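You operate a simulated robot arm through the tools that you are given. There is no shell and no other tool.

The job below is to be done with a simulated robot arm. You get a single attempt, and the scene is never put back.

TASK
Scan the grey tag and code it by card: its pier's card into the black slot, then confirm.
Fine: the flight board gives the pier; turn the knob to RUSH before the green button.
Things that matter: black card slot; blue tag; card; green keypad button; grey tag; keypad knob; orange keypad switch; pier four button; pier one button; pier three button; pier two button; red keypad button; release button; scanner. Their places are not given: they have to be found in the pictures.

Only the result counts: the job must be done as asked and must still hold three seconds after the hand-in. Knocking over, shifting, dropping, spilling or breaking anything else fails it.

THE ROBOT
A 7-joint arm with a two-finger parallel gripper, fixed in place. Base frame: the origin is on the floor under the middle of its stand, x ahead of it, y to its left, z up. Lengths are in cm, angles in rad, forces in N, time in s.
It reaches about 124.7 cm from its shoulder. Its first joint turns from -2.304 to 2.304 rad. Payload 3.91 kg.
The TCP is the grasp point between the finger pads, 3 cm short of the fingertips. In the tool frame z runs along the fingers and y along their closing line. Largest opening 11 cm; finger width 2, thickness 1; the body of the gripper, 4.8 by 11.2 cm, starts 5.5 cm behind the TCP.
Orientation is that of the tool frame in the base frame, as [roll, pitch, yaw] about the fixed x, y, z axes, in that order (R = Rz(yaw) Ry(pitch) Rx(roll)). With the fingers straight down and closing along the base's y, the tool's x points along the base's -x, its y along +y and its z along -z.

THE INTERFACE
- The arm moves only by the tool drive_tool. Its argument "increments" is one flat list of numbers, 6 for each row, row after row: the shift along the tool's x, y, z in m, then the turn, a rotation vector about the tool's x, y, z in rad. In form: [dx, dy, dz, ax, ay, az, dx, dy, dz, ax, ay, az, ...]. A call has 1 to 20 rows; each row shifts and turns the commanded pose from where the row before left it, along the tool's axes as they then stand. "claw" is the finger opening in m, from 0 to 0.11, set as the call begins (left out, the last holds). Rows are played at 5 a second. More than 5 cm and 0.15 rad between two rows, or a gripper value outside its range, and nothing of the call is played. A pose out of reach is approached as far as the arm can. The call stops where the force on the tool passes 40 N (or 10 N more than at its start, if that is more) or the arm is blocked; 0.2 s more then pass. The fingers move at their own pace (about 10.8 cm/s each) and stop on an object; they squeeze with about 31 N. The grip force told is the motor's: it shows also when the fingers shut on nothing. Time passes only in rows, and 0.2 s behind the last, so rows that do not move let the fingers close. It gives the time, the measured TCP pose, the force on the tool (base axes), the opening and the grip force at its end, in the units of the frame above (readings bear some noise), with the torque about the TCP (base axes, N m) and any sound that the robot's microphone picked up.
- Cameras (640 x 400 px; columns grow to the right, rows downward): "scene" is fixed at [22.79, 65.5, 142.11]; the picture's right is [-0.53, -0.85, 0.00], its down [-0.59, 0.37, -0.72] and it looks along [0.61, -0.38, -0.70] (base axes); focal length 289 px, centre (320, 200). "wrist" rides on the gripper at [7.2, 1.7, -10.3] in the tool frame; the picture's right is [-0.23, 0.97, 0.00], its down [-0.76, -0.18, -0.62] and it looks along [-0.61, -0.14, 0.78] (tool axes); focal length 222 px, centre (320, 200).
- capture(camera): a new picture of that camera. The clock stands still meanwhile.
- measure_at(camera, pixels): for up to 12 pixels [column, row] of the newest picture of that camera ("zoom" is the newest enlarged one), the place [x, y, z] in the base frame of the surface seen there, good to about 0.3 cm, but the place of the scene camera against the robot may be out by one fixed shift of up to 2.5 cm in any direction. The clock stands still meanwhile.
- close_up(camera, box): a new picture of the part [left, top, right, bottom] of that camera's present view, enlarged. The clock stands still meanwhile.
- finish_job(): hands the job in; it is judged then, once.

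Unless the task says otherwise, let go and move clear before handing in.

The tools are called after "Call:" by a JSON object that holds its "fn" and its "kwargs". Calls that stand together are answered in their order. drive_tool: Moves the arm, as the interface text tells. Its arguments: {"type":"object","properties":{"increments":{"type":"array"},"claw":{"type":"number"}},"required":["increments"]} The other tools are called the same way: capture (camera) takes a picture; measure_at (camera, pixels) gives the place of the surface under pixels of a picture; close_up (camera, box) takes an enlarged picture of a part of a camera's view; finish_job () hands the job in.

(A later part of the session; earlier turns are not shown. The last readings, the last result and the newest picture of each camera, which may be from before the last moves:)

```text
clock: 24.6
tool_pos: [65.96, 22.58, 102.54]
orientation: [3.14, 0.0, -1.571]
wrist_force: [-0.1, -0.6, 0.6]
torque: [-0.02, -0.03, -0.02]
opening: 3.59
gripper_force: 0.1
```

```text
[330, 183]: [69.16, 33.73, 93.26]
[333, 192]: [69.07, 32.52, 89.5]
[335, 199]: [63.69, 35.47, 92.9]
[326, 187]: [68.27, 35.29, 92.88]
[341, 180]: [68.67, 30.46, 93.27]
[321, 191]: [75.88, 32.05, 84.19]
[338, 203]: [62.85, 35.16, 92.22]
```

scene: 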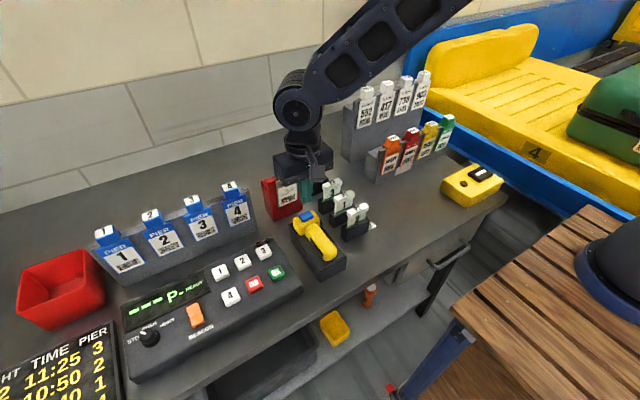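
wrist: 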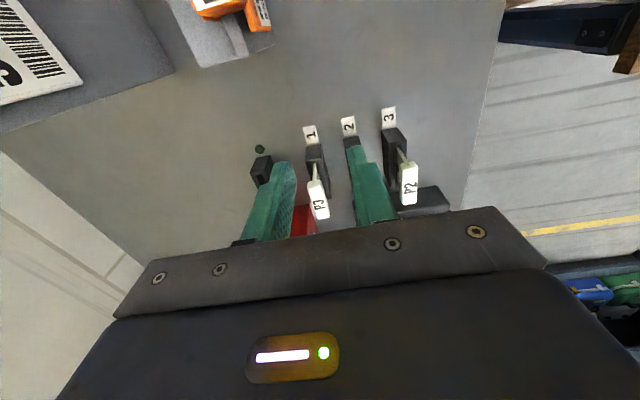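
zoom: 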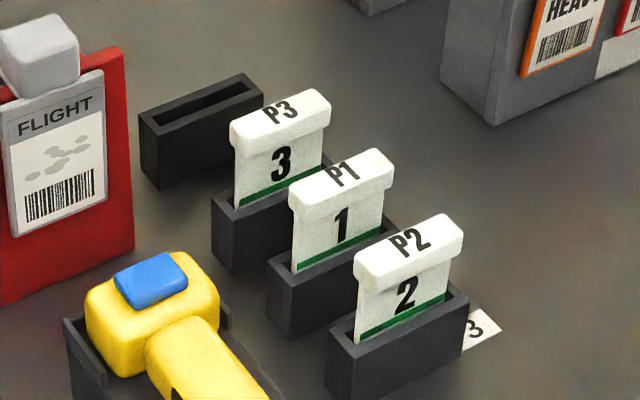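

P3's head spans x≈67.8–69.3, y≈29.5–34.8, z≈90–91.7. I'll position the open fingers above it, then check before descending.

Call:
{"fn": "drive_tool", "kwargs": {"increments": [-0.032, -0.0086, 0, 0, 0, 0, -0.032, -0.0086, 0, 0, 0, 0, -0.032, -0.0087, 0, 0, 0, 0, 0, 0, 0.025, 0, 0, 0, 0, 0, 0.025, 0, 0, 0, 0, 0, 0, 0, 0, 0]}}

Call:
{"fn": "capture", "kwargs": {"camera": "wrist"}}

Call:
{"fn": "close_up", "kwargs": {"camera": "wrist", "box": [220, 100, 440, 240]}}

Call:
{"fn": "close_up", "kwargs": {"camera": "scene", "box": [280, 140, 400, 250]}}

```text
clock: 26.0
tool_pos: [68.74, 32.2, 97.53]
orientation: [3.141, -0.002, -1.572]
wrist_force: [0.2, 0.1, -0.3]
torque: [-0.03, 0.0, -0.01]
opening: 3.62
gripper_force: 0.1
```

```text
taken
```

wrist: 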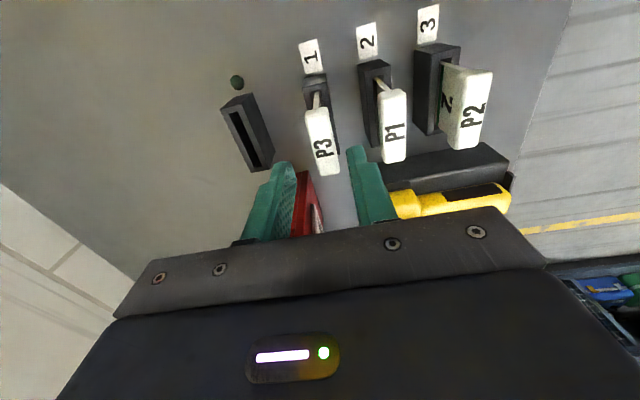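

```text
2.86 times, centred on (330, 170) of wrist
```

zoom: 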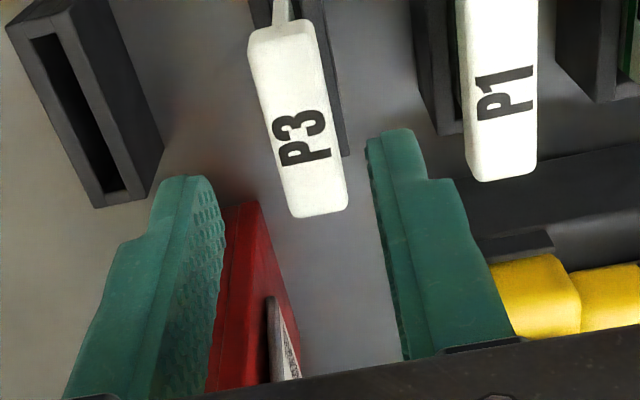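

```text
3.64 times, centred on (340, 195) of scene
```

zoom: 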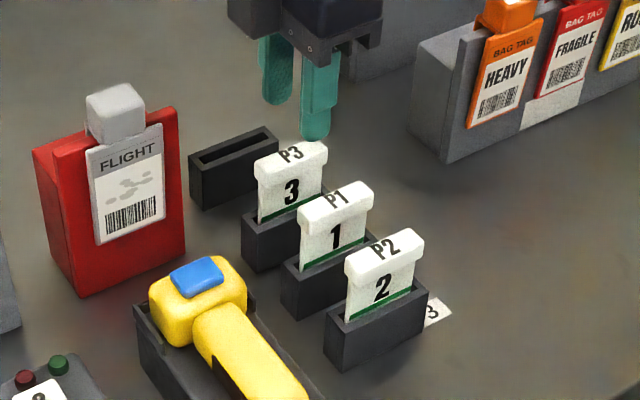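

The slot reader and P3 head are both clear now; the fingers straddle P3's x position. I'll measure the head and the slot rim in this close view.

Call:
{"fn": "close_up", "kwargs": {"camera": "wrist", "box": [210, 70, 370, 190]}}

Call:
{"fn": "measure_at", "kwargs": {"camera": "zoom", "pixels": [[400, 165], [455, 155], [465, 405], [510, 400], [440, 300], [50, 155], [130, 125], [170, 390], [215, 380], [95, 170], [190, 372], [120, 230]]}}

```text
3.33 times, centred on (290, 130) of wrist
```

zoom: 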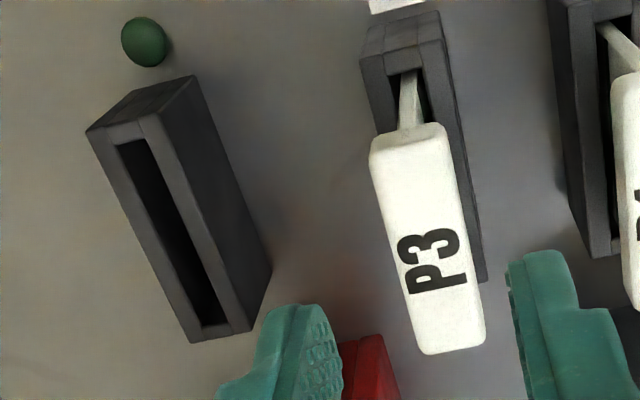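

```text
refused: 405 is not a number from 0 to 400
```

Call:
{"fn": "measure_at", "kwargs": {"camera": "zoom", "pixels": [[378, 165], [436, 135], [428, 345], [478, 335], [425, 250], [95, 133], [150, 122], [192, 337], [245, 328], [125, 130], [215, 332], [150, 220]]}}

Call:
{"fn": "measure_at", "kwargs": {"camera": "zoom", "pixels": [[406, 95], [404, 72], [368, 60], [440, 48], [375, 110], [478, 275], [118, 150], [165, 200], [190, 270], [205, 322], [222, 290], [140, 250]]}}

```text
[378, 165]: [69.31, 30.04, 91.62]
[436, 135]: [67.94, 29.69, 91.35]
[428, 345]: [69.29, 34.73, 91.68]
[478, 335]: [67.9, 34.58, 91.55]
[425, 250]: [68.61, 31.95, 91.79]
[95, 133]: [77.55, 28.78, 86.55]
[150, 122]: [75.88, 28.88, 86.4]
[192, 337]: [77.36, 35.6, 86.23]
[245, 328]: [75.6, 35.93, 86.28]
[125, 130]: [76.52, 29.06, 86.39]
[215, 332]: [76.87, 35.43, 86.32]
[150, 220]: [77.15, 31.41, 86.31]
```

```text
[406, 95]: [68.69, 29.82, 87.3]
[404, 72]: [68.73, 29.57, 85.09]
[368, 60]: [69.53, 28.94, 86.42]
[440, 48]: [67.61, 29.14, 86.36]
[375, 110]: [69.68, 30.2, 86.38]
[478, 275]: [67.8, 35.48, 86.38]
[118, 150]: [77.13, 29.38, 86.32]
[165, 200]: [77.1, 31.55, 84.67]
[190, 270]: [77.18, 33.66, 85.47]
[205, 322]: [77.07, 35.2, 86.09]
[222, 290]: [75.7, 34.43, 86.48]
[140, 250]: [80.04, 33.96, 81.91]
```

The reader's outer rim is centred at [76.65, 32.3] (z 86.35) and holder 1 at [68.65, 32.3], so the card must travel +8.0 cm in x. I'll descend around P3's head and close on it.

Call:
{"fn": "drive_tool", "kwargs": {"increments": [0, 0.0012, 0.02, 0, 0, 0, 0, 0, 0.02, 0, 0, 0, 0, 0, 0.012, 0, 0, 0, 0, 0, 0.009, 0, 0, 0, 0, 0, 0, 0, 0, 0]}}

Call:
{"fn": "close_up", "kwargs": {"camera": "scene", "box": [280, 140, 400, 250]}}

Call:
{"fn": "capture", "kwargs": {"camera": "wrist"}}

```text
clock: 27.2
tool_pos: [68.66, 32.17, 91.37]
orientation: [-3.141, 0.002, -1.571]
wrist_force: [-0.4, 0.4, -1.3]
torque: [-0.02, -0.03, -0.01]
opening: 3.6
gripper_force: 0.0
```

```text
3.64 times, centred on (340, 195) of scene
```

zoom: 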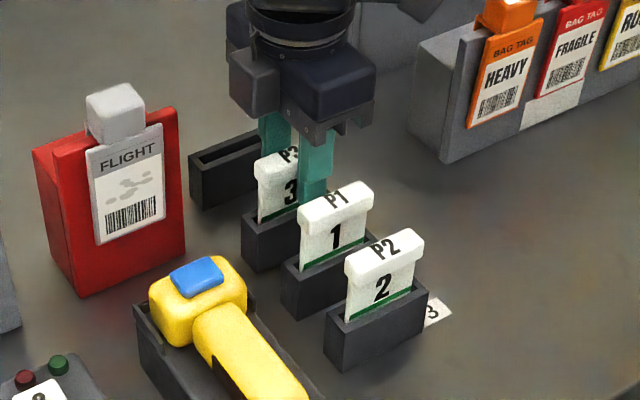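

```text
taken
```

wrist: 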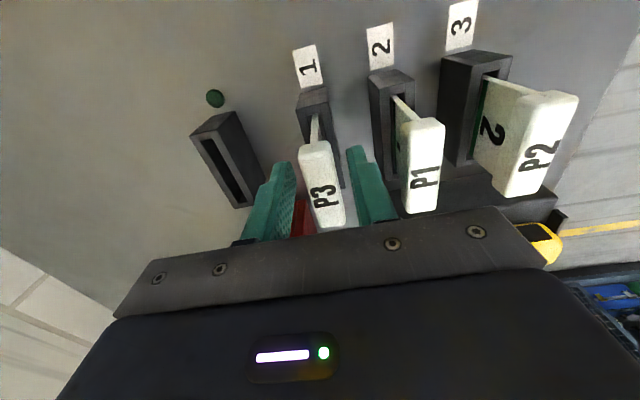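

The fingers straddle the P3 head with room to spare on both sides. I'll close on it.

Call:
{"fn": "drive_tool", "kwargs": {"claw": 0.0, "increments": [0, 0, 0, 0, 0, 0, 0, 0, 0, 0, 0, 0, 0, 0, 0, 0, 0, 0, 0, 0, 0, 0, 0, 0]}}

Call:
{"fn": "capture", "kwargs": {"camera": "wrist"}}

```text
clock: 28.2
tool_pos: [68.71, 32.09, 91.39]
orientation: [-3.141, 0.001, -1.573]
wrist_force: [0.1, -0.1, 0.0]
torque: [0.0, 0.02, 0.02]
opening: 1.72
gripper_force: 31.3
```

```text
taken
```

wrist: 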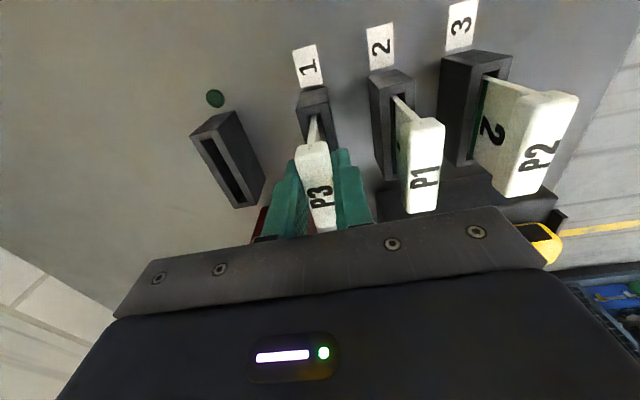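

The grip stopped at 1.72 cm on the card head with no side force. I'll lift it straight up.

Call:
{"fn": "drive_tool", "kwargs": {"increments": [0, 0, -0.01, 0, 0, 0, 0, 0, -0.015, 0, 0, 0, 0, 0, -0.015, 0, 0, 0, 0, 0, -0.02, 0, 0, 0, 0, 0, -0.01, 0, 0, 0, 0, 0, 0, 0, 0, 0]}}

Call:
{"fn": "capture", "kwargs": {"camera": "wrist"}}

Call:
{"fn": "close_up", "kwargs": {"camera": "scene", "box": [280, 120, 400, 230]}}

```text
clock: 29.6
tool_pos: [68.7, 32.17, 98.39]
orientation: [-3.141, -0.001, -1.572]
wrist_force: [-0.6, 0.9, -1.0]
torque: [0.0, -0.01, -0.01]
opening: 1.7
gripper_force: 31.1
```

```text
taken
```

wrist: 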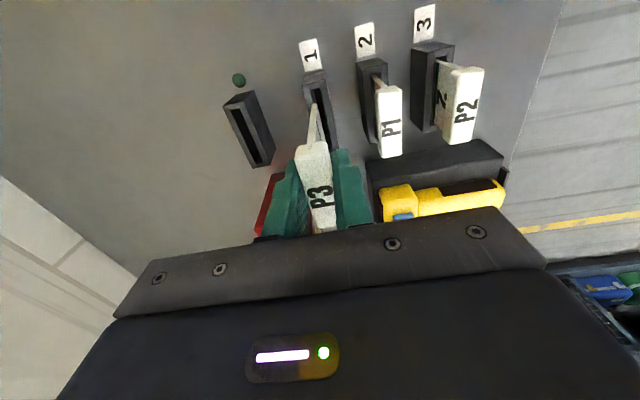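

```text
3.64 times, centred on (340, 175) of scene
```

zoom: 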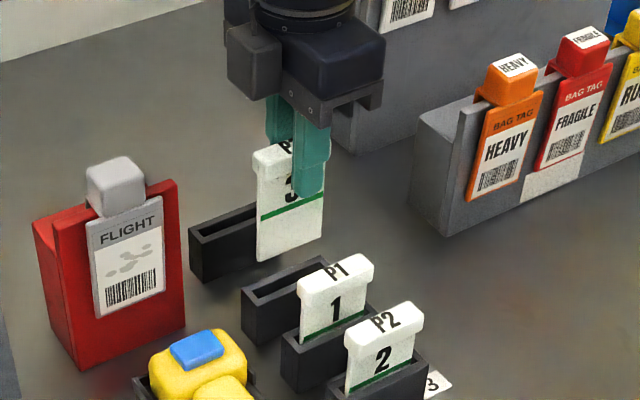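

The P3 card is out and held upright, with its blade bottom near z≈90. I'll carry it +8.0 cm in x to above the reader slot and check alignment.

Call:
{"fn": "drive_tool", "kwargs": {"increments": [0, -0.02, 0, 0, 0, 0, 0, -0.02, 0, 0, 0, 0, 0, -0.02, 0, 0, 0, 0, 0, -0.02, 0, 0, 0, 0, 0, 0, 0, 0, 0, 0]}}

Call:
{"fn": "capture", "kwargs": {"camera": "wrist"}}

Call:
{"fn": "close_up", "kwargs": {"camera": "wrist", "box": [250, 70, 390, 240]}}

Call:
{"fn": "close_up", "kwargs": {"camera": "scene", "box": [270, 110, 390, 220]}}

```text
clock: 30.8
tool_pos: [76.58, 32.15, 98.48]
orientation: [3.141, 0.001, -1.572]
wrist_force: [0.6, -0.2, -0.1]
torque: [0.0, 0.04, 0.05]
opening: 1.68
gripper_force: 30.6
```

```text
taken
```

wrist: 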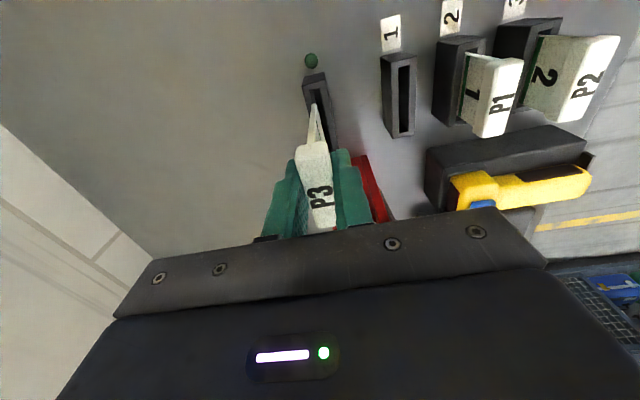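

```text
2.35 times, centred on (320, 155) of wrist
```

zoom: 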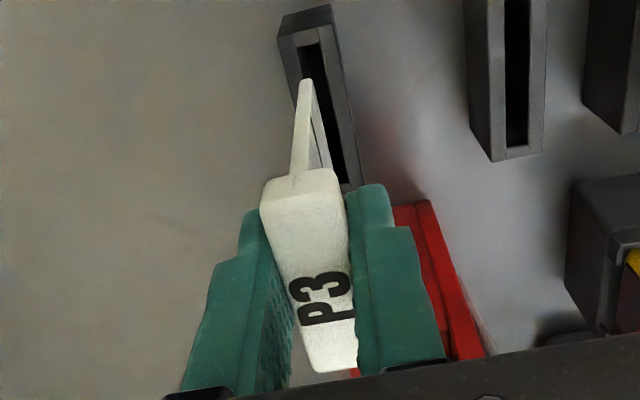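

```text
3.64 times, centred on (330, 165) of scene
```

zoom: 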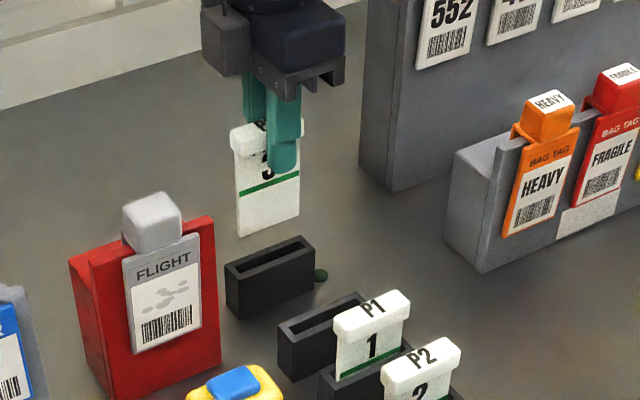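

The card hangs above the reader slot. I'll measure the blade's lower edge and the slot rim together to check x alignment.

Call:
{"fn": "measure_at", "kwargs": {"camera": "scene", "pixels": [[315, 182], [324, 178], [313, 160], [312, 194], [328, 187], [330, 184], [316, 191], [316, 205]]}}

Call:
{"fn": "close_up", "kwargs": {"camera": "wrist", "box": [290, 60, 350, 160]}}

Call:
{"fn": "measure_at", "kwargs": {"camera": "wrist", "pixels": [[314, 106], [314, 120], [313, 140], [304, 84], [325, 80], [331, 130], [322, 90], [308, 88], [308, 152], [326, 150], [322, 130], [312, 98]]}}

```text
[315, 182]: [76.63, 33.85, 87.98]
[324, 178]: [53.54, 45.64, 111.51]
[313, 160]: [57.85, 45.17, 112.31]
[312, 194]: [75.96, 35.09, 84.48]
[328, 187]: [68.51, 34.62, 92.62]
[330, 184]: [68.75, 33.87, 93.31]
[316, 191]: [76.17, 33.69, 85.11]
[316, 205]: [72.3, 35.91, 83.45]
```

```text
4.00 times, centred on (320, 110) of wrist
```

zoom: 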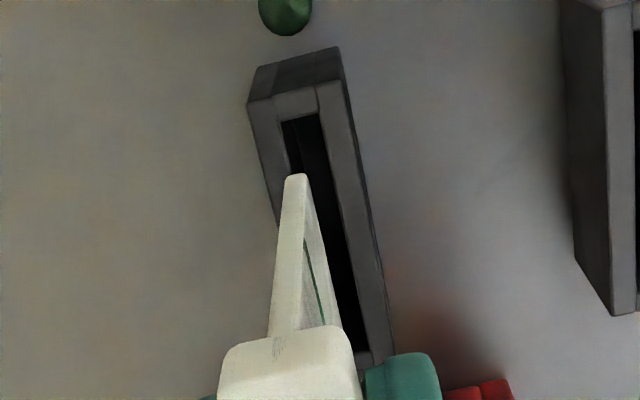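

```text
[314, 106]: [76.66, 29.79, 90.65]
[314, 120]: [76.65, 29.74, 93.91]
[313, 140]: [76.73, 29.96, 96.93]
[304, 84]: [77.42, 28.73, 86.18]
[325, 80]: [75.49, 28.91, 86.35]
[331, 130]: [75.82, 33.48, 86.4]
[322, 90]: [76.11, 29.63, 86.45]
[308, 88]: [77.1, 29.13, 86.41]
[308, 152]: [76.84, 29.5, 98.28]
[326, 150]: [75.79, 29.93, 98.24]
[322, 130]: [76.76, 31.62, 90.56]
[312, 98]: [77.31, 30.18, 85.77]
```

The blade's lower edge is at x≈76.66, z≈90.5 and the slot rim spans about 75.6–77.5. I'll sample more rim points to refine the slot centre line.

Call:
{"fn": "measure_at", "kwargs": {"camera": "zoom", "pixels": [[254, 108], [262, 150], [270, 190], [276, 215], [340, 92], [352, 150], [364, 220], [376, 290], [388, 350], [278, 128], [324, 118], [331, 150]]}}

Call:
{"fn": "measure_at", "kwargs": {"camera": "zoom", "pixels": [[296, 178], [292, 200], [288, 240], [300, 200], [284, 300], [296, 300], [280, 140], [284, 165], [336, 180], [345, 240], [355, 300], [362, 345]]}}

```text
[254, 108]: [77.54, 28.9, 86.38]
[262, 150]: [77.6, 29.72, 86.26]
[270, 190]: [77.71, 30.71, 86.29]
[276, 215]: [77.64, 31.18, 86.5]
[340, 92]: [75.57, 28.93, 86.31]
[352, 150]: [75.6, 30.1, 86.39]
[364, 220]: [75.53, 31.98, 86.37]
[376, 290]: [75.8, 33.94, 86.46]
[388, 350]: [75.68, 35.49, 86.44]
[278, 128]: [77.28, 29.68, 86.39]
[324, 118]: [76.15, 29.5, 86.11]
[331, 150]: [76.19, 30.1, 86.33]
```

```text
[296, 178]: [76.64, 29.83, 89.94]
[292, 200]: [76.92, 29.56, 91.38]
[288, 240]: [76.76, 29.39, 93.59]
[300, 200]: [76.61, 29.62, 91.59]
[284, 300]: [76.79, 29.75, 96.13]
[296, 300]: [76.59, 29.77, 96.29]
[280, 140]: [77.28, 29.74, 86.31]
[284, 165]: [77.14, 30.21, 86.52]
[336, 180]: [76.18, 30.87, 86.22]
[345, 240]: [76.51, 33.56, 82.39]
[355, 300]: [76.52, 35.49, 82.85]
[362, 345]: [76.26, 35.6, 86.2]
```

The slot centre (x≈76.66) matches the blade (x≈76.7) within half a millimetre. I'll lower the card until its blade just enters the slot and check forces.

Call:
{"fn": "drive_tool", "kwargs": {"increments": [-0.0012, 0, 0.012, 0, 0, 0, 0, 0, 0.012, 0, 0, 0, 0, 0, 0.01, 0, 0, 0, 0, 0, 0.006, 0, 0, 0, 0, 0, 0.005, 0, 0, 0, 0, 0, 0, 0, 0, 0]}}

Call:
{"fn": "close_up", "kwargs": {"camera": "wrist", "box": [250, 70, 390, 240]}}

Call:
{"fn": "close_up", "kwargs": {"camera": "scene", "box": [270, 120, 370, 220]}}

```text
clock: 32.2
tool_pos: [76.61, 32.21, 93.72]
orientation: [3.141, 0.002, -1.573]
wrist_force: [0.0, 0.5, -0.1]
torque: [0.01, 0.0, -0.04]
opening: 1.68
gripper_force: 31.4
```

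```text
2.35 times, centred on (320, 155) of wrist
```

zoom: 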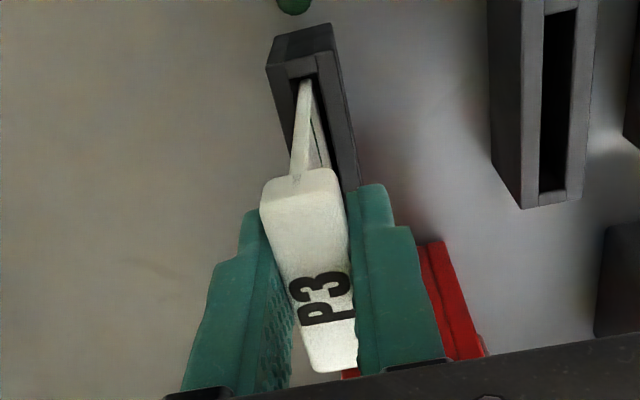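

```text
4.00 times, centred on (320, 170) of scene
```

zoom: 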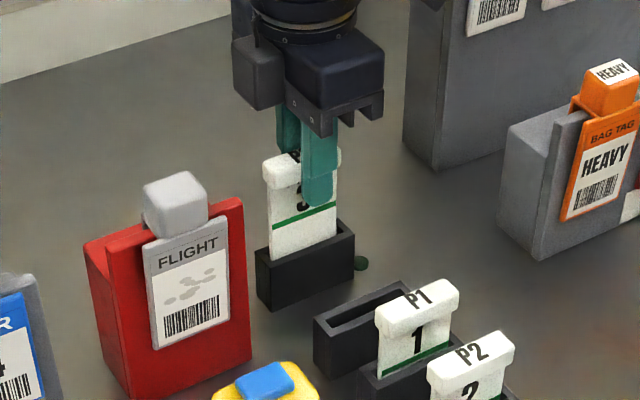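

The blade has entered the slot without any contact force. I'll continue down in small steps.

Call:
{"fn": "drive_tool", "kwargs": {"increments": [0, 0, 0.005, 0, 0, 0, 0, 0, 0.005, 0, 0, 0, 0, 0, 0.004, 0, 0, 0, 0, 0, 0.004, 0, 0, 0, 0, 0, 0.003, 0, 0, 0, 0, 0, 0, 0, 0, 0]}}

Call:
{"fn": "close_up", "kwargs": {"camera": "wrist", "box": [250, 70, 390, 240]}}

Call:
{"fn": "close_up", "kwargs": {"camera": "scene", "box": [100, 140, 370, 360]}}

```text
clock: 33.6
tool_pos: [76.61, 32.27, 91.75]
orientation: [3.141, 0.001, -1.572]
wrist_force: [-1.0, 0.3, 0.1]
torque: [0.03, 0.05, -0.02]
opening: 1.7
gripper_force: 31.0
```

```text
2.35 times, centred on (320, 155) of wrist
```

zoom: 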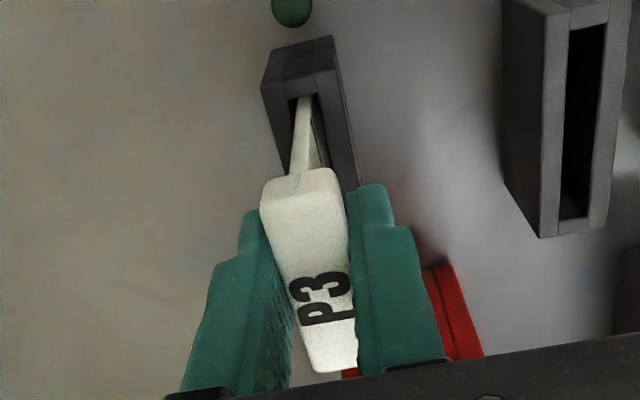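

```text
1.82 times, centred on (235, 250) of scene
```

zoom: 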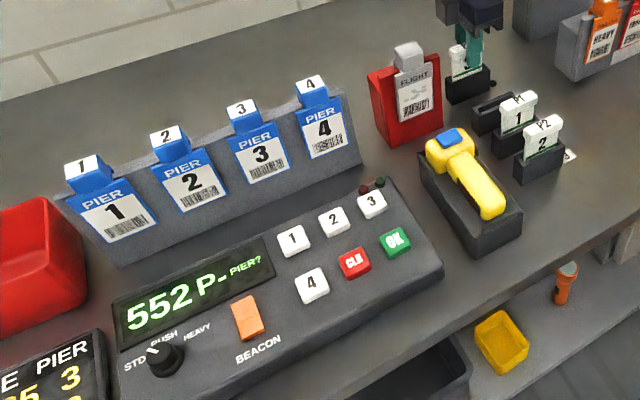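

The card is nearly at its old depth (TCP 91.75) with the display still "552 P- PIER?". I'll press it further down gently until it seats.

Call:
{"fn": "drive_tool", "kwargs": {"increments": [0, 0, 0.002, 0, 0, 0, 0, 0, 0.002, 0, 0, 0, 0, 0, 0.0015, 0, 0, 0, 0, 0, 0, 0, 0, 0]}}

Call:
{"fn": "close_up", "kwargs": {"camera": "scene", "box": [100, 140, 370, 360]}}

```text
clock: 34.6
tool_pos: [76.49, 32.16, 91.3]
orientation: [-3.14, 0.0, -1.573]
wrist_force: [-1.0, -4.6, 19.8]
torque: [-0.25, 0.05, 0.01]
opening: 1.69
gripper_force: 30.9
```

```text
1.82 times, centred on (235, 250) of scene
```

zoom: 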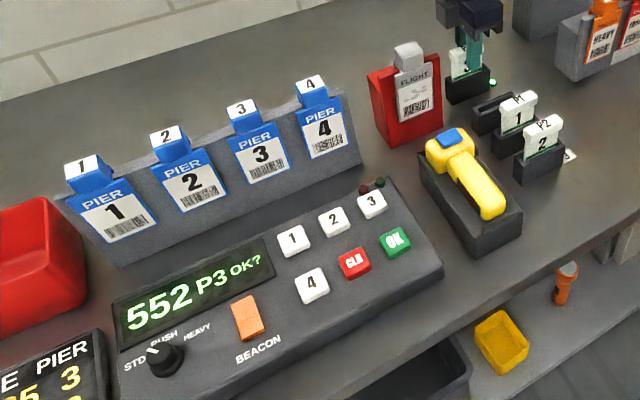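

The display now reads "552 P3 OK?" and the reader LED is lit, so the card is accepted. I'll release the card and retreat upward.

Call:
{"fn": "drive_tool", "kwargs": {"claw": 0.036, "increments": [0, 0, 0, 0, 0, 0, 0, 0, 0, 0, 0, 0, 0, 0, 0, 0, 0, 0]}}

Call:
{"fn": "drive_tool", "kwargs": {"increments": [0, 0, -0.01, 0, 0, 0, 0, 0, -0.02, 0, 0, 0, 0, 0, -0.03, 0, 0, 0, 0, 0, -0.04, 0, 0, 0, 0, 0, -0.04, 0, 0, 0]}}

Call:
{"fn": "capture", "kwargs": {"camera": "wrist"}}

Call:
{"fn": "capture", "kwargs": {"camera": "scene"}}

Call:
{"fn": "close_up", "kwargs": {"camera": "scene", "box": [100, 140, 370, 360]}}

```text
clock: 35.4
tool_pos: [76.55, 32.13, 91.15]
orientation: [3.142, -0.001, -1.572]
wrist_force: [-0.1, -0.7, -0.2]
torque: [-0.03, 0.01, -0.02]
opening: 3.6
gripper_force: 0.1
```

```text
clock: 36.6
tool_pos: [76.82, 32.18, 105.21]
orientation: [-3.141, 0.001, -1.57]
wrist_force: [0.1, 0.5, -0.7]
torque: [-0.01, 0.03, -0.01]
opening: 3.62
gripper_force: 0.0
```

```text
taken
```

wrist: 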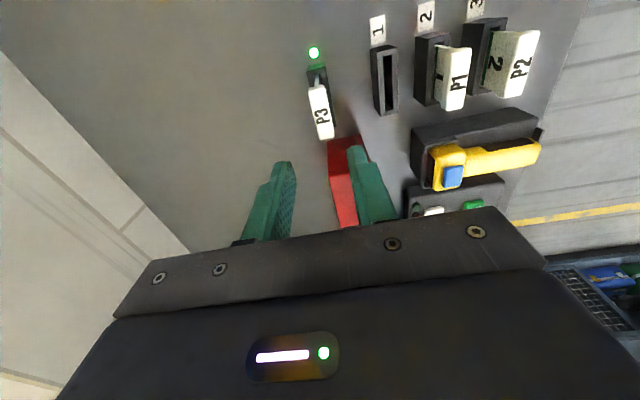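

```text
taken
```

scene: 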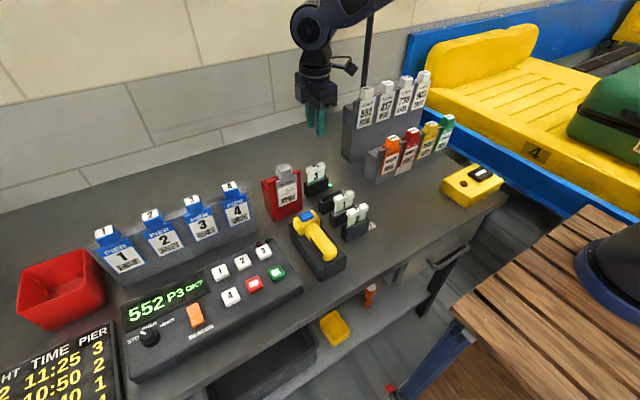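

```text
1.82 times, centred on (235, 250) of scene
```

zoom: 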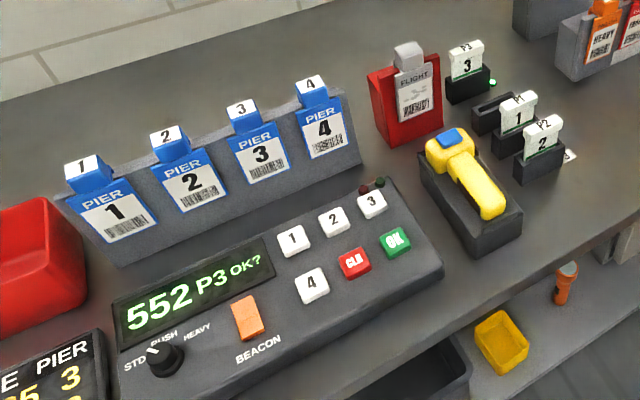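

The card stands in the reader, released, and the display still reads "552 P3 OK?". Next I'll turn the hand back and move over to the knob near [54.5, 79.4, 87.5] for a close look.

Call:
{"fn": "drive_tool", "kwargs": {"increments": [0, 0.04, 0, 0, 0, 0, 0, 0.04, 0, 0, 0, 0, 0, 0, 0, 0, 0, 0.1428, 0, 0, 0, 0, 0, 0.1428, 0, 0, 0, 0, 0, 0.1428, 0, 0, 0, 0, 0, 0.1428, 0, 0, 0, 0, 0, 0.1428, 0, 0, 0, 0, 0, 0.1428, 0, 0, 0, 0, 0, 0.1428, 0, 0, 0, 0, 0, 0.1428, 0, 0, 0, 0, 0, 0.1428, 0, 0, 0, 0, 0, 0.1428, 0, 0, 0, 0, 0, 0.1428]}}

Call:
{"fn": "drive_tool", "kwargs": {"increments": [0.0212, 0.0414, 0, 0, 0, 0, 0.0212, 0.0414, 0, 0, 0, 0, 0.0212, 0.0414, 0, 0, 0, 0, 0.0212, 0.0414, 0, 0, 0, 0, 0.0212, 0.0414, 0, 0, 0, 0, 0.0212, 0.0414, 0, 0, 0, 0, 0.0212, 0.0414, 0, 0, 0, 0, 0.0212, 0.0414, 0, 0, 0, 0, 0.0212, 0.0414, 0, 0, 0, 0, 0.0212, 0.0414, 0, 0, 0, 0, 0.0212, 0.0414, 0, 0, 0, 0, 0.0212, 0.0414, 0, 0, 0, 0, 0, 0, 0.025, 0, 0, 0, 0, 0, 0.025, 0, 0, 0]}}

Call:
{"fn": "capture", "kwargs": {"camera": "wrist"}}

Call:
{"fn": "close_up", "kwargs": {"camera": "wrist", "box": [220, 100, 440, 240]}}

```text
clock: 39.4
tool_pos: [68.67, 32.14, 105.24]
orientation: [-3.141, 0.0, 3.137]
wrist_force: [-0.6, -0.4, 0.1]
torque: [0.05, 0.01, -0.01]
opening: 3.61
gripper_force: 0.0
```

```text
clock: 42.4
tool_pos: [43.28, 81.94, 100.2]
orientation: [-3.141, 0.0, -3.14]
wrist_force: [0.1, -0.2, 0.6]
torque: [0.02, -0.02, -0.01]
opening: 3.59
gripper_force: 0.1
```

```text
taken
```

wrist: 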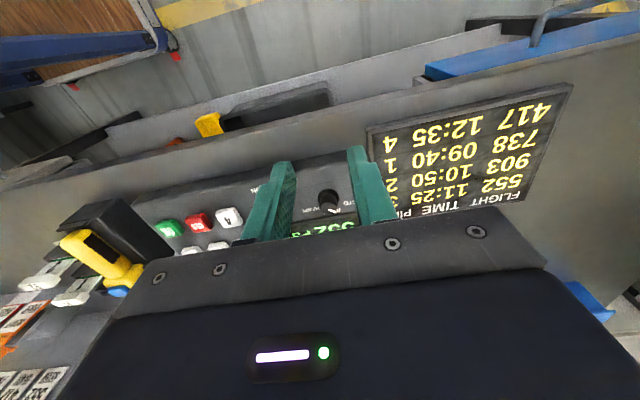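

```text
2.86 times, centred on (330, 170) of wrist
```

zoom: 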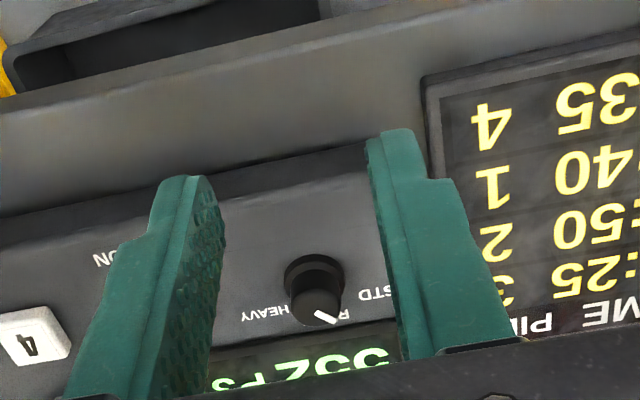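

The board confirms 552 → 3, and the knob with labels STD / RUSH / HEAVY is visible between the fingers near wrist [328,200]. I'll zoom in on the knob and measure it.

Call:
{"fn": "close_up", "kwargs": {"camera": "wrist", "box": [295, 175, 365, 230]}}

Call:
{"fn": "close_up", "kwargs": {"camera": "scene", "box": [115, 305, 195, 365]}}

Call:
{"fn": "measure_at", "kwargs": {"camera": "wrist", "pixels": [[328, 195], [328, 203], [333, 211], [330, 190], [320, 205], [340, 200], [350, 202], [306, 208], [335, 209], [310, 195]]}}

```text
7.27 times, centred on (330, 202) of wrist
```

zoom: 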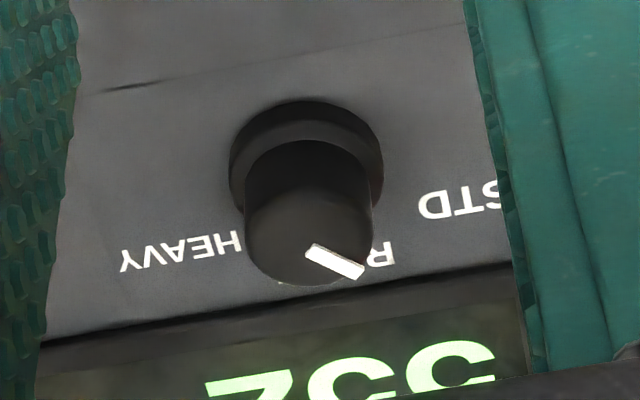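

```text
6.67 times, centred on (155, 335) of scene
```

zoom: 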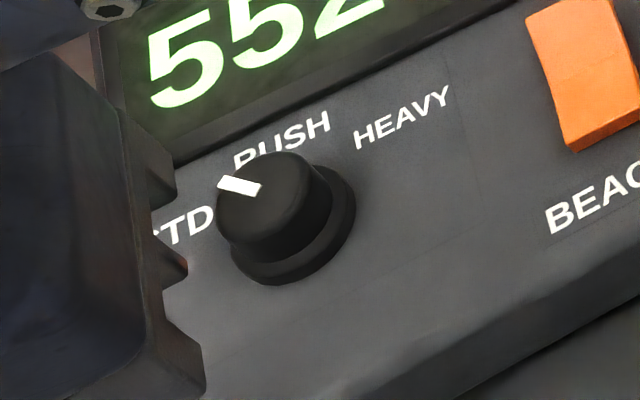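

```text
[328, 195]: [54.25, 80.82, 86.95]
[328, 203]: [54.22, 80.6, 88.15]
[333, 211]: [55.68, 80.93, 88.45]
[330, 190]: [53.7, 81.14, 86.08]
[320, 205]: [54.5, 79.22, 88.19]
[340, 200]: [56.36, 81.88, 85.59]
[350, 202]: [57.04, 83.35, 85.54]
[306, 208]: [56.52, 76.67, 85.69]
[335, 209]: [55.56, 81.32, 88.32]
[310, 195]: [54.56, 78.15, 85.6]
```

The knob's white mark points about 45° toward STD; its cap top is near z=88.3 with a skirt below. I'll measure the cap centre and the surroundings (display, flight board edge, tag rack) for clearance.

Call:
{"fn": "measure_at", "kwargs": {"camera": "zoom", "pixels": [[275, 185], [240, 190], [310, 200], [265, 225], [240, 185], [300, 270], [345, 210], [280, 130], [400, 120], [190, 215], [300, 60], [560, 50]]}}

Call:
{"fn": "measure_at", "kwargs": {"camera": "wrist", "pixels": [[328, 207], [321, 208], [336, 206], [325, 199], [328, 213], [340, 160], [380, 140], [290, 150], [300, 225], [375, 190]]}}

Call:
{"fn": "measure_at", "kwargs": {"camera": "scene", "pixels": [[122, 272], [105, 235], [165, 250], [92, 330], [100, 300], [60, 290], [130, 300], [148, 333], [152, 342], [145, 330]]}}

```text
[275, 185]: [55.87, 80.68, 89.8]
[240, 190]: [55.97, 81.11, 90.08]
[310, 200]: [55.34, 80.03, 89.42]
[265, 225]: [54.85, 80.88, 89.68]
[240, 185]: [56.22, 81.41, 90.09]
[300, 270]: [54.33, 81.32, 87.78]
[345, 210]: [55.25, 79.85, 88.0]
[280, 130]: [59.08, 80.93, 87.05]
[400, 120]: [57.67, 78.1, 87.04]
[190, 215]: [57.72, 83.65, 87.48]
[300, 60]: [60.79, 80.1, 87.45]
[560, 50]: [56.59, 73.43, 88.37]
```

```text
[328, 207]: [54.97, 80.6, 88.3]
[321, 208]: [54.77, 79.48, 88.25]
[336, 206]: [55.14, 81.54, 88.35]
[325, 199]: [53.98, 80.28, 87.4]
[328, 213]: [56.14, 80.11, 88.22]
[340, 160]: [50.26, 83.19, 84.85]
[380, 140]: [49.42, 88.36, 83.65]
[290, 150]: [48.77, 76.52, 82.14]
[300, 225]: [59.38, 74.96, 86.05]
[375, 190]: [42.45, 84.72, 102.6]
```

```text
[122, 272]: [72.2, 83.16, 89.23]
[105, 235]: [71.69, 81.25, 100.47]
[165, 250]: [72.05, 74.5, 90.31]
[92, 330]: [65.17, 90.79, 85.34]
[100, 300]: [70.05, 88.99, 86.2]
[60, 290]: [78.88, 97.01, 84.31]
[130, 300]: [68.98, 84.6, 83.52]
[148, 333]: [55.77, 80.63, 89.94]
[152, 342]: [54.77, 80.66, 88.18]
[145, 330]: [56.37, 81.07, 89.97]
```

The knob cap is centred near [55.0, 80.4] with radius ≈1.25, top z≈88.3, and the surroundings within reach are lower than 86. I'll pre-turn the hand by −45° so that the later +45° turn ends at a familiar pose, and hover over the knob.

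Call:
{"fn": "drive_tool", "kwargs": {"claw": 0.046, "increments": [0, 0, 0, 0, 0, -0.1309, 0, 0, 0, 0, 0, -0.1309, 0, 0, 0, 0, 0, -0.1309, 0, 0, 0, 0, 0, -0.1309, 0, 0, 0, 0, 0, -0.1309, 0, 0, 0, 0, 0, -0.1309, -0.0238, -0.0313, 0.01, 0, 0, 0, -0.0238, -0.0313, 0.01, 0, 0, 0, -0.0238, -0.0313, 0.01, 0, 0, 0, 0, 0, 0, 0, 0, 0]}}

Call:
{"fn": "capture", "kwargs": {"camera": "wrist"}}

Call:
{"fn": "close_up", "kwargs": {"camera": "wrist", "box": [240, 90, 400, 240]}}

Call:
{"fn": "close_up", "kwargs": {"camera": "scene", "box": [90, 270, 210, 370]}}

```text
clock: 44.6
tool_pos: [55.12, 80.3, 97.38]
orientation: [-3.141, -0.001, -2.358]
wrist_force: [-0.7, -0.2, -0.5]
torque: [-0.03, 0.0, -0.01]
opening: 4.58
gripper_force: 0.0
```

```text
taken
```

wrist: 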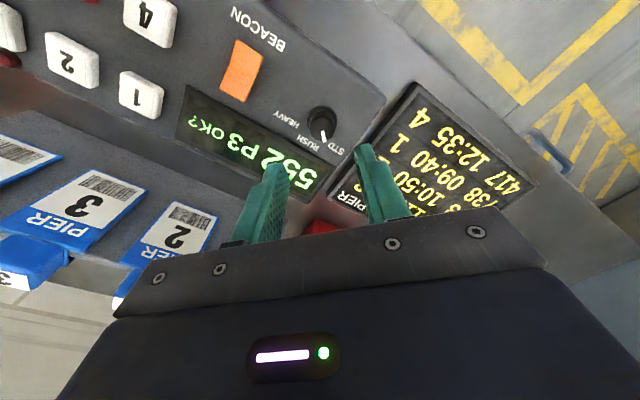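

```text
2.67 times, centred on (320, 165) of wrist
```

zoom: 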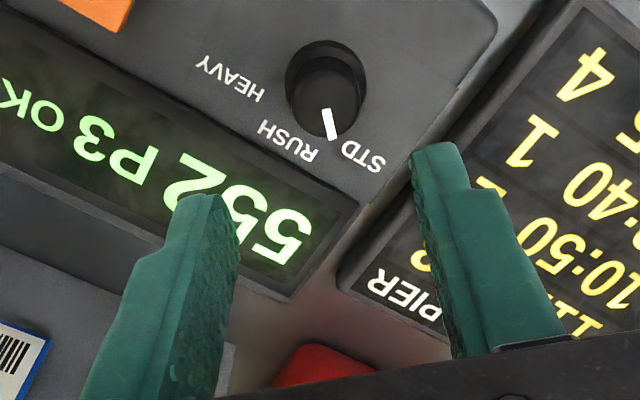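

```text
4.00 times, centred on (150, 320) of scene
```

zoom: 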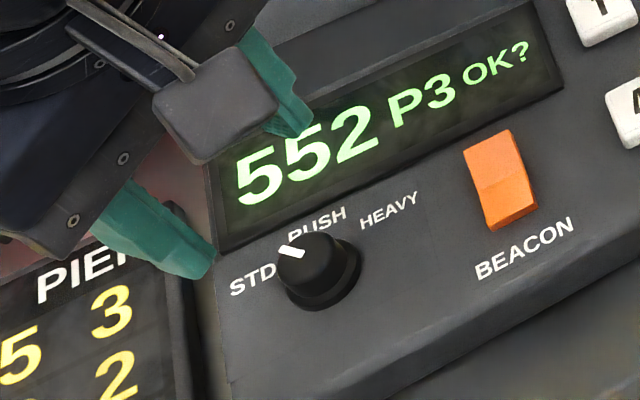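

The pointer now shows clearly with STD at zoom [362,155], RUSH at [287,142] and HEAVY at [228,80]. I'll measure the cap, the mark and the label centres to get the angles.

Call:
{"fn": "measure_at", "kwargs": {"camera": "zoom", "pixels": [[325, 95], [327, 110], [334, 136], [362, 155], [287, 142], [228, 80], [295, 100], [358, 95], [325, 65], [322, 130], [300, 65], [345, 125]]}}

Call:
{"fn": "close_up", "kwargs": {"camera": "wrist", "box": [290, 90, 350, 155]}}

```text
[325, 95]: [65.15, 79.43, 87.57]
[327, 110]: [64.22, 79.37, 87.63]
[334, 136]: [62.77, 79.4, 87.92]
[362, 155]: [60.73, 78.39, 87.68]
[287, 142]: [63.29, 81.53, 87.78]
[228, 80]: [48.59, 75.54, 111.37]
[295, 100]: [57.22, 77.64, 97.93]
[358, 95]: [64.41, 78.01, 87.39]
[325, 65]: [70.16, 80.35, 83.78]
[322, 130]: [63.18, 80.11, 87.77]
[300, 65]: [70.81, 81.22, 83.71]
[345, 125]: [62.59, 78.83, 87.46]
```

```text
6.15 times, centred on (320, 122) of wrist
```

zoom: 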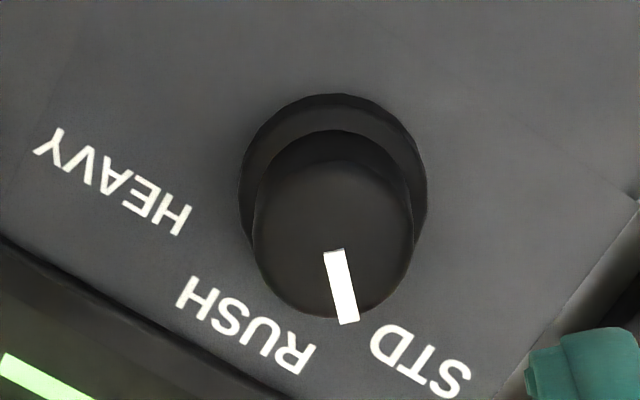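

That measurement used the scene zoom by mistake; now the newest zoom is the wrist close-up of the knob, so I'll measure there.

Call:
{"fn": "measure_at", "kwargs": {"camera": "zoom", "pixels": [[333, 240], [335, 252], [348, 318], [420, 360], [245, 328], [115, 180], [262, 240], [405, 240], [333, 170], [330, 308], [333, 110], [500, 200]]}}

```text
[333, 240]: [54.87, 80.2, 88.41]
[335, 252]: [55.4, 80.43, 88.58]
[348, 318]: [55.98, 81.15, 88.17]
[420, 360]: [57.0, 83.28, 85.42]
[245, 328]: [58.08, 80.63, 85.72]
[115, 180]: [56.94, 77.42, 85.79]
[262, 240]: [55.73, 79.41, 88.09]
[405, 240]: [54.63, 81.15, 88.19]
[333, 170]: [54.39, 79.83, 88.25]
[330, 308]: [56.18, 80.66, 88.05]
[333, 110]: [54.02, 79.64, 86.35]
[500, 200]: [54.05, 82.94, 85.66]
```

The knob centre is (55.2, 80.25), its mark at ≈50°, RUSH at ≈5° and STD at ≈57°, so a turn of about 50° clockwise is needed. The hand is already centred; I'll descend and check before closing.

Call:
{"fn": "drive_tool", "kwargs": {"increments": [0, 0, 0.02, 0, 0, 0, 0, 0, 0.02, 0, 0, 0, 0, 0, 0.02, 0, 0, 0, 0, 0, 0.01, 0, 0, 0, 0, 0, 0.005, 0, 0, 0]}}

Call:
{"fn": "capture", "kwargs": {"camera": "wrist"}}

Call:
{"fn": "close_up", "kwargs": {"camera": "scene", "box": [90, 270, 210, 370]}}

```text
clock: 45.8
tool_pos: [54.97, 80.5, 89.8]
orientation: [3.141, 0.0, -2.356]
wrist_force: [-0.1, 0.1, -0.7]
torque: [0.0, 0.0, -0.01]
opening: 4.62
gripper_force: 0.0
```

```text
taken
```

wrist: 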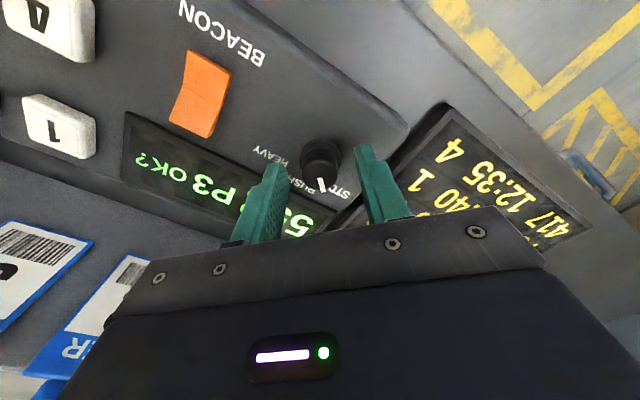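

```text
4.00 times, centred on (150, 320) of scene
```

zoom: 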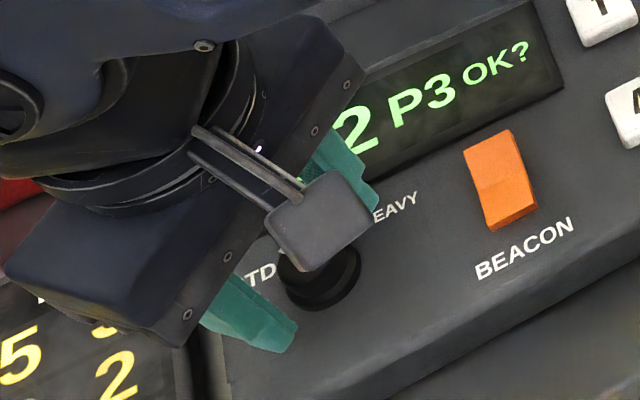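

The fingertips straddle the knob cap (wrist [321,160]) evenly. I'll close on the cap.

Call:
{"fn": "drive_tool", "kwargs": {"claw": 0.0, "increments": [0, -0.001, 0, 0, 0, 0, 0, 0, 0, 0, 0, 0, 0, 0, 0, 0, 0, 0, 0, 0, 0, 0, 0, 0]}}

Call:
{"fn": "capture", "kwargs": {"camera": "wrist"}}

```text
clock: 46.8
tool_pos: [54.9, 80.3, 89.69]
orientation: [-3.141, 0.0, -2.358]
wrist_force: [-2.3, 15.5, -5.1]
torque: [0.84, -0.3, 0.04]
opening: 2.66
gripper_force: 45.1
```

```text
taken
```

wrist: 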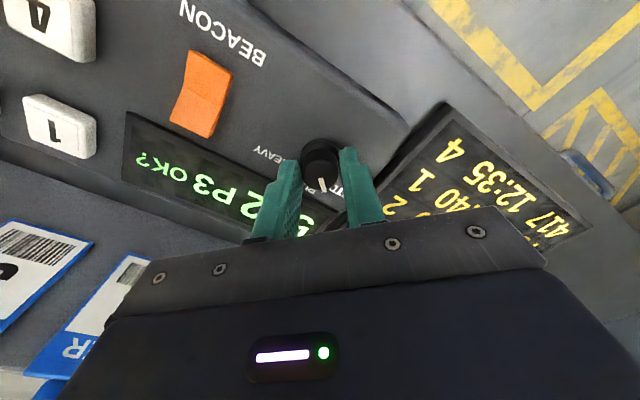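

The grip holds at 2.66 cm on the cap but there's a 15 N side load in +y, so I'm slightly off-centre. I'll relieve it with a small +y shift before turning.

Call:
{"fn": "drive_tool", "kwargs": {"increments": [-0.001, 0.0012, 0, 0, 0, 0, 0, 0, 0, 0, 0, 0]}}

```text
clock: 47.4
tool_pos: [55.13, 80.28, 89.74]
orientation: [3.141, -0.001, -2.357]
wrist_force: [-8.4, -4.3, 0.3]
torque: [-0.58, 0.61, -0.02]
opening: 2.7
gripper_force: 44.9
```

The side load dropped and changed sign along the tool's x, so I'll take back half a millimetre there.

Call:
{"fn": "drive_tool", "kwargs": {"increments": [0.0005, 0.0003, 0, 0, 0, 0, 0, 0, 0, 0, 0, 0]}}

```text
clock: 48.0
tool_pos: [54.88, 80.38, 89.74]
orientation: [3.141, 0.001, -2.358]
wrist_force: [-5.2, -6.8, -2.1]
torque: [-0.53, 0.5, 0.0]
opening: 2.69
gripper_force: 44.4
```

The side load is now about 8 N, which is fine. I'll start the clockwise turn with about 0.4 rad and look at the pointer.

Call:
{"fn": "drive_tool", "kwargs": {"increments": [0, 0, 0, 0, 0, 0.08, 0, 0, 0, 0, 0, 0.08, 0, 0, 0, 0, 0, 0.08, 0, 0, 0, 0, 0, 0.08, 0, 0, 0, 0, 0, 0.08]}}

Call:
{"fn": "capture", "kwargs": {"camera": "wrist"}}

Call:
{"fn": "close_up", "kwargs": {"camera": "wrist", "box": [280, 110, 360, 210]}}

```text
clock: 49.2
tool_pos: [54.94, 80.4, 89.71]
orientation: [3.139, 0.0, -2.759]
wrist_force: [-6.5, -7.6, 0.7]
torque: [-0.18, -0.07, 0.01]
opening: 2.67
gripper_force: 44.8
```

```text
taken
```

wrist: 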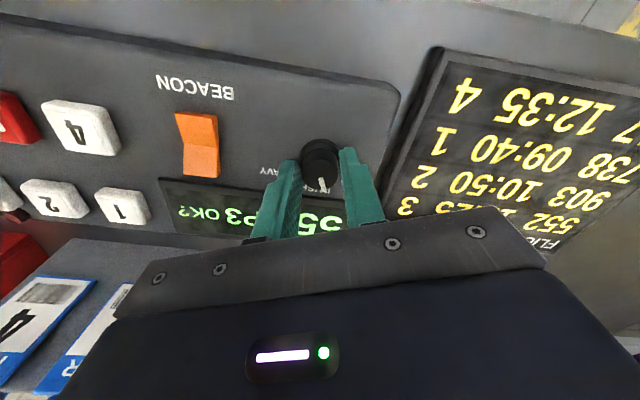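

```text
4.00 times, centred on (320, 160) of wrist
```

zoom: 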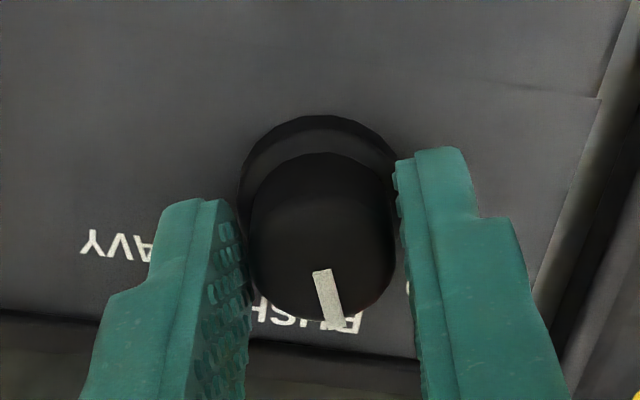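

The pointer turns with the gripper (still at the same place between the fingers). I'll turn on by another 0.44 rad and check again.

Call:
{"fn": "drive_tool", "kwargs": {"increments": [0, 0, 0, 0, 0, 0.09, 0, 0, 0, 0, 0, 0.09, 0, 0, 0, 0, 0, 0.09, 0, 0, 0, 0, 0, 0.09, 0, 0, 0, 0, 0, 0.08, 0, 0, 0, 0, 0, 0]}}

Call:
{"fn": "capture", "kwargs": {"camera": "wrist"}}

Call:
{"fn": "close_up", "kwargs": {"camera": "wrist", "box": [280, 110, 360, 210]}}

Call:
{"fn": "close_up", "kwargs": {"camera": "scene", "box": [90, 270, 210, 370]}}

```text
clock: 50.6
tool_pos: [54.9, 80.39, 89.73]
orientation: [3.142, 0.002, 3.086]
wrist_force: [-2.3, 17.7, -3.0]
torque: [0.57, 0.02, 0.06]
opening: 2.66
gripper_force: 44.7
```

```text
taken
```

wrist: 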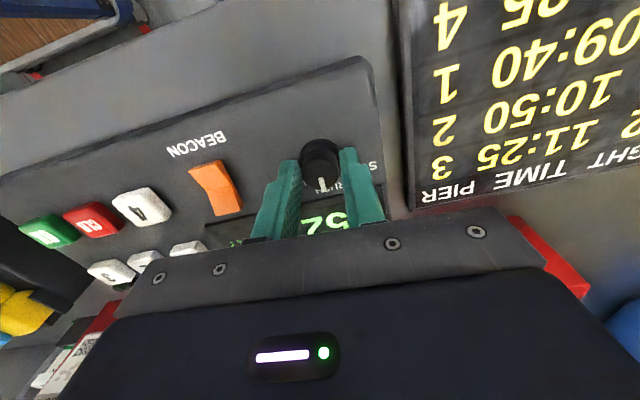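

```text
4.00 times, centred on (320, 160) of wrist
```

zoom: 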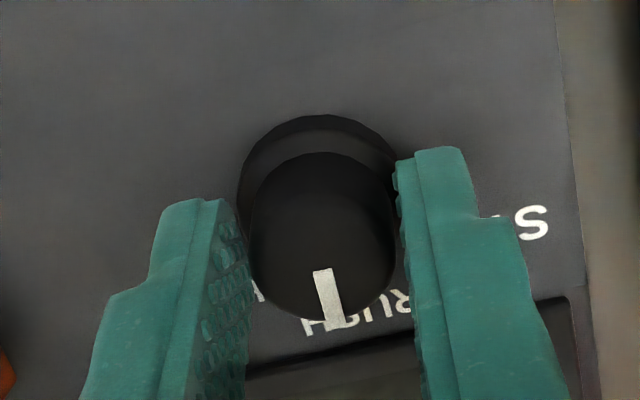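

```text
4.00 times, centred on (150, 320) of scene
```

zoom: 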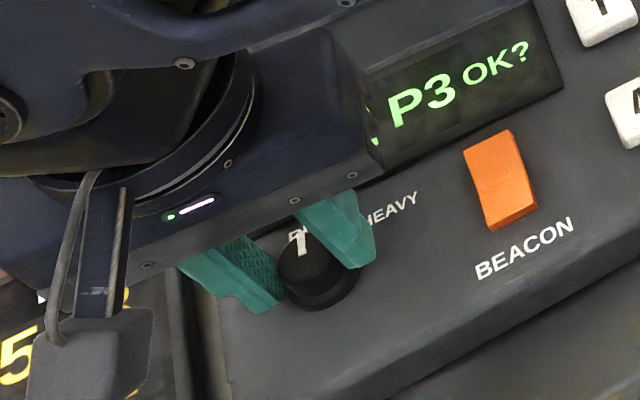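

The mark now points toward RUSH in both views. I'll measure the mark ends and labels to compute the exact angle.

Call:
{"fn": "close_up", "kwargs": {"camera": "wrist", "box": [300, 160, 350, 200]}}

Call:
{"fn": "measure_at", "kwargs": {"camera": "wrist", "pixels": [[321, 179], [322, 184], [323, 189], [321, 168], [312, 172], [332, 172], [330, 190], [337, 187], [319, 191], [380, 166]]}}

```text
10.00 times, centred on (325, 180) of wrist
```

zoom: 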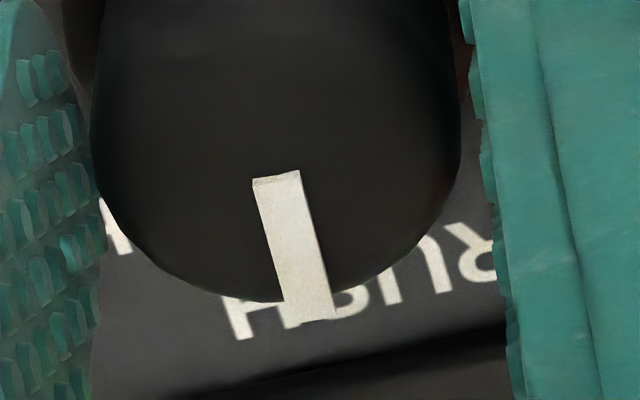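

```text
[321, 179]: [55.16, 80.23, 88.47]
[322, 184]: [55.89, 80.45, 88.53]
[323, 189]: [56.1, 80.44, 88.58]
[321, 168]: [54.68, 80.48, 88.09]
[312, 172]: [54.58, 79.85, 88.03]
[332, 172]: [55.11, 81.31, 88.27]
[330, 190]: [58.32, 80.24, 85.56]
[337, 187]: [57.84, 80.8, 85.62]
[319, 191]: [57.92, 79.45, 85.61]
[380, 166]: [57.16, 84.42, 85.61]
```

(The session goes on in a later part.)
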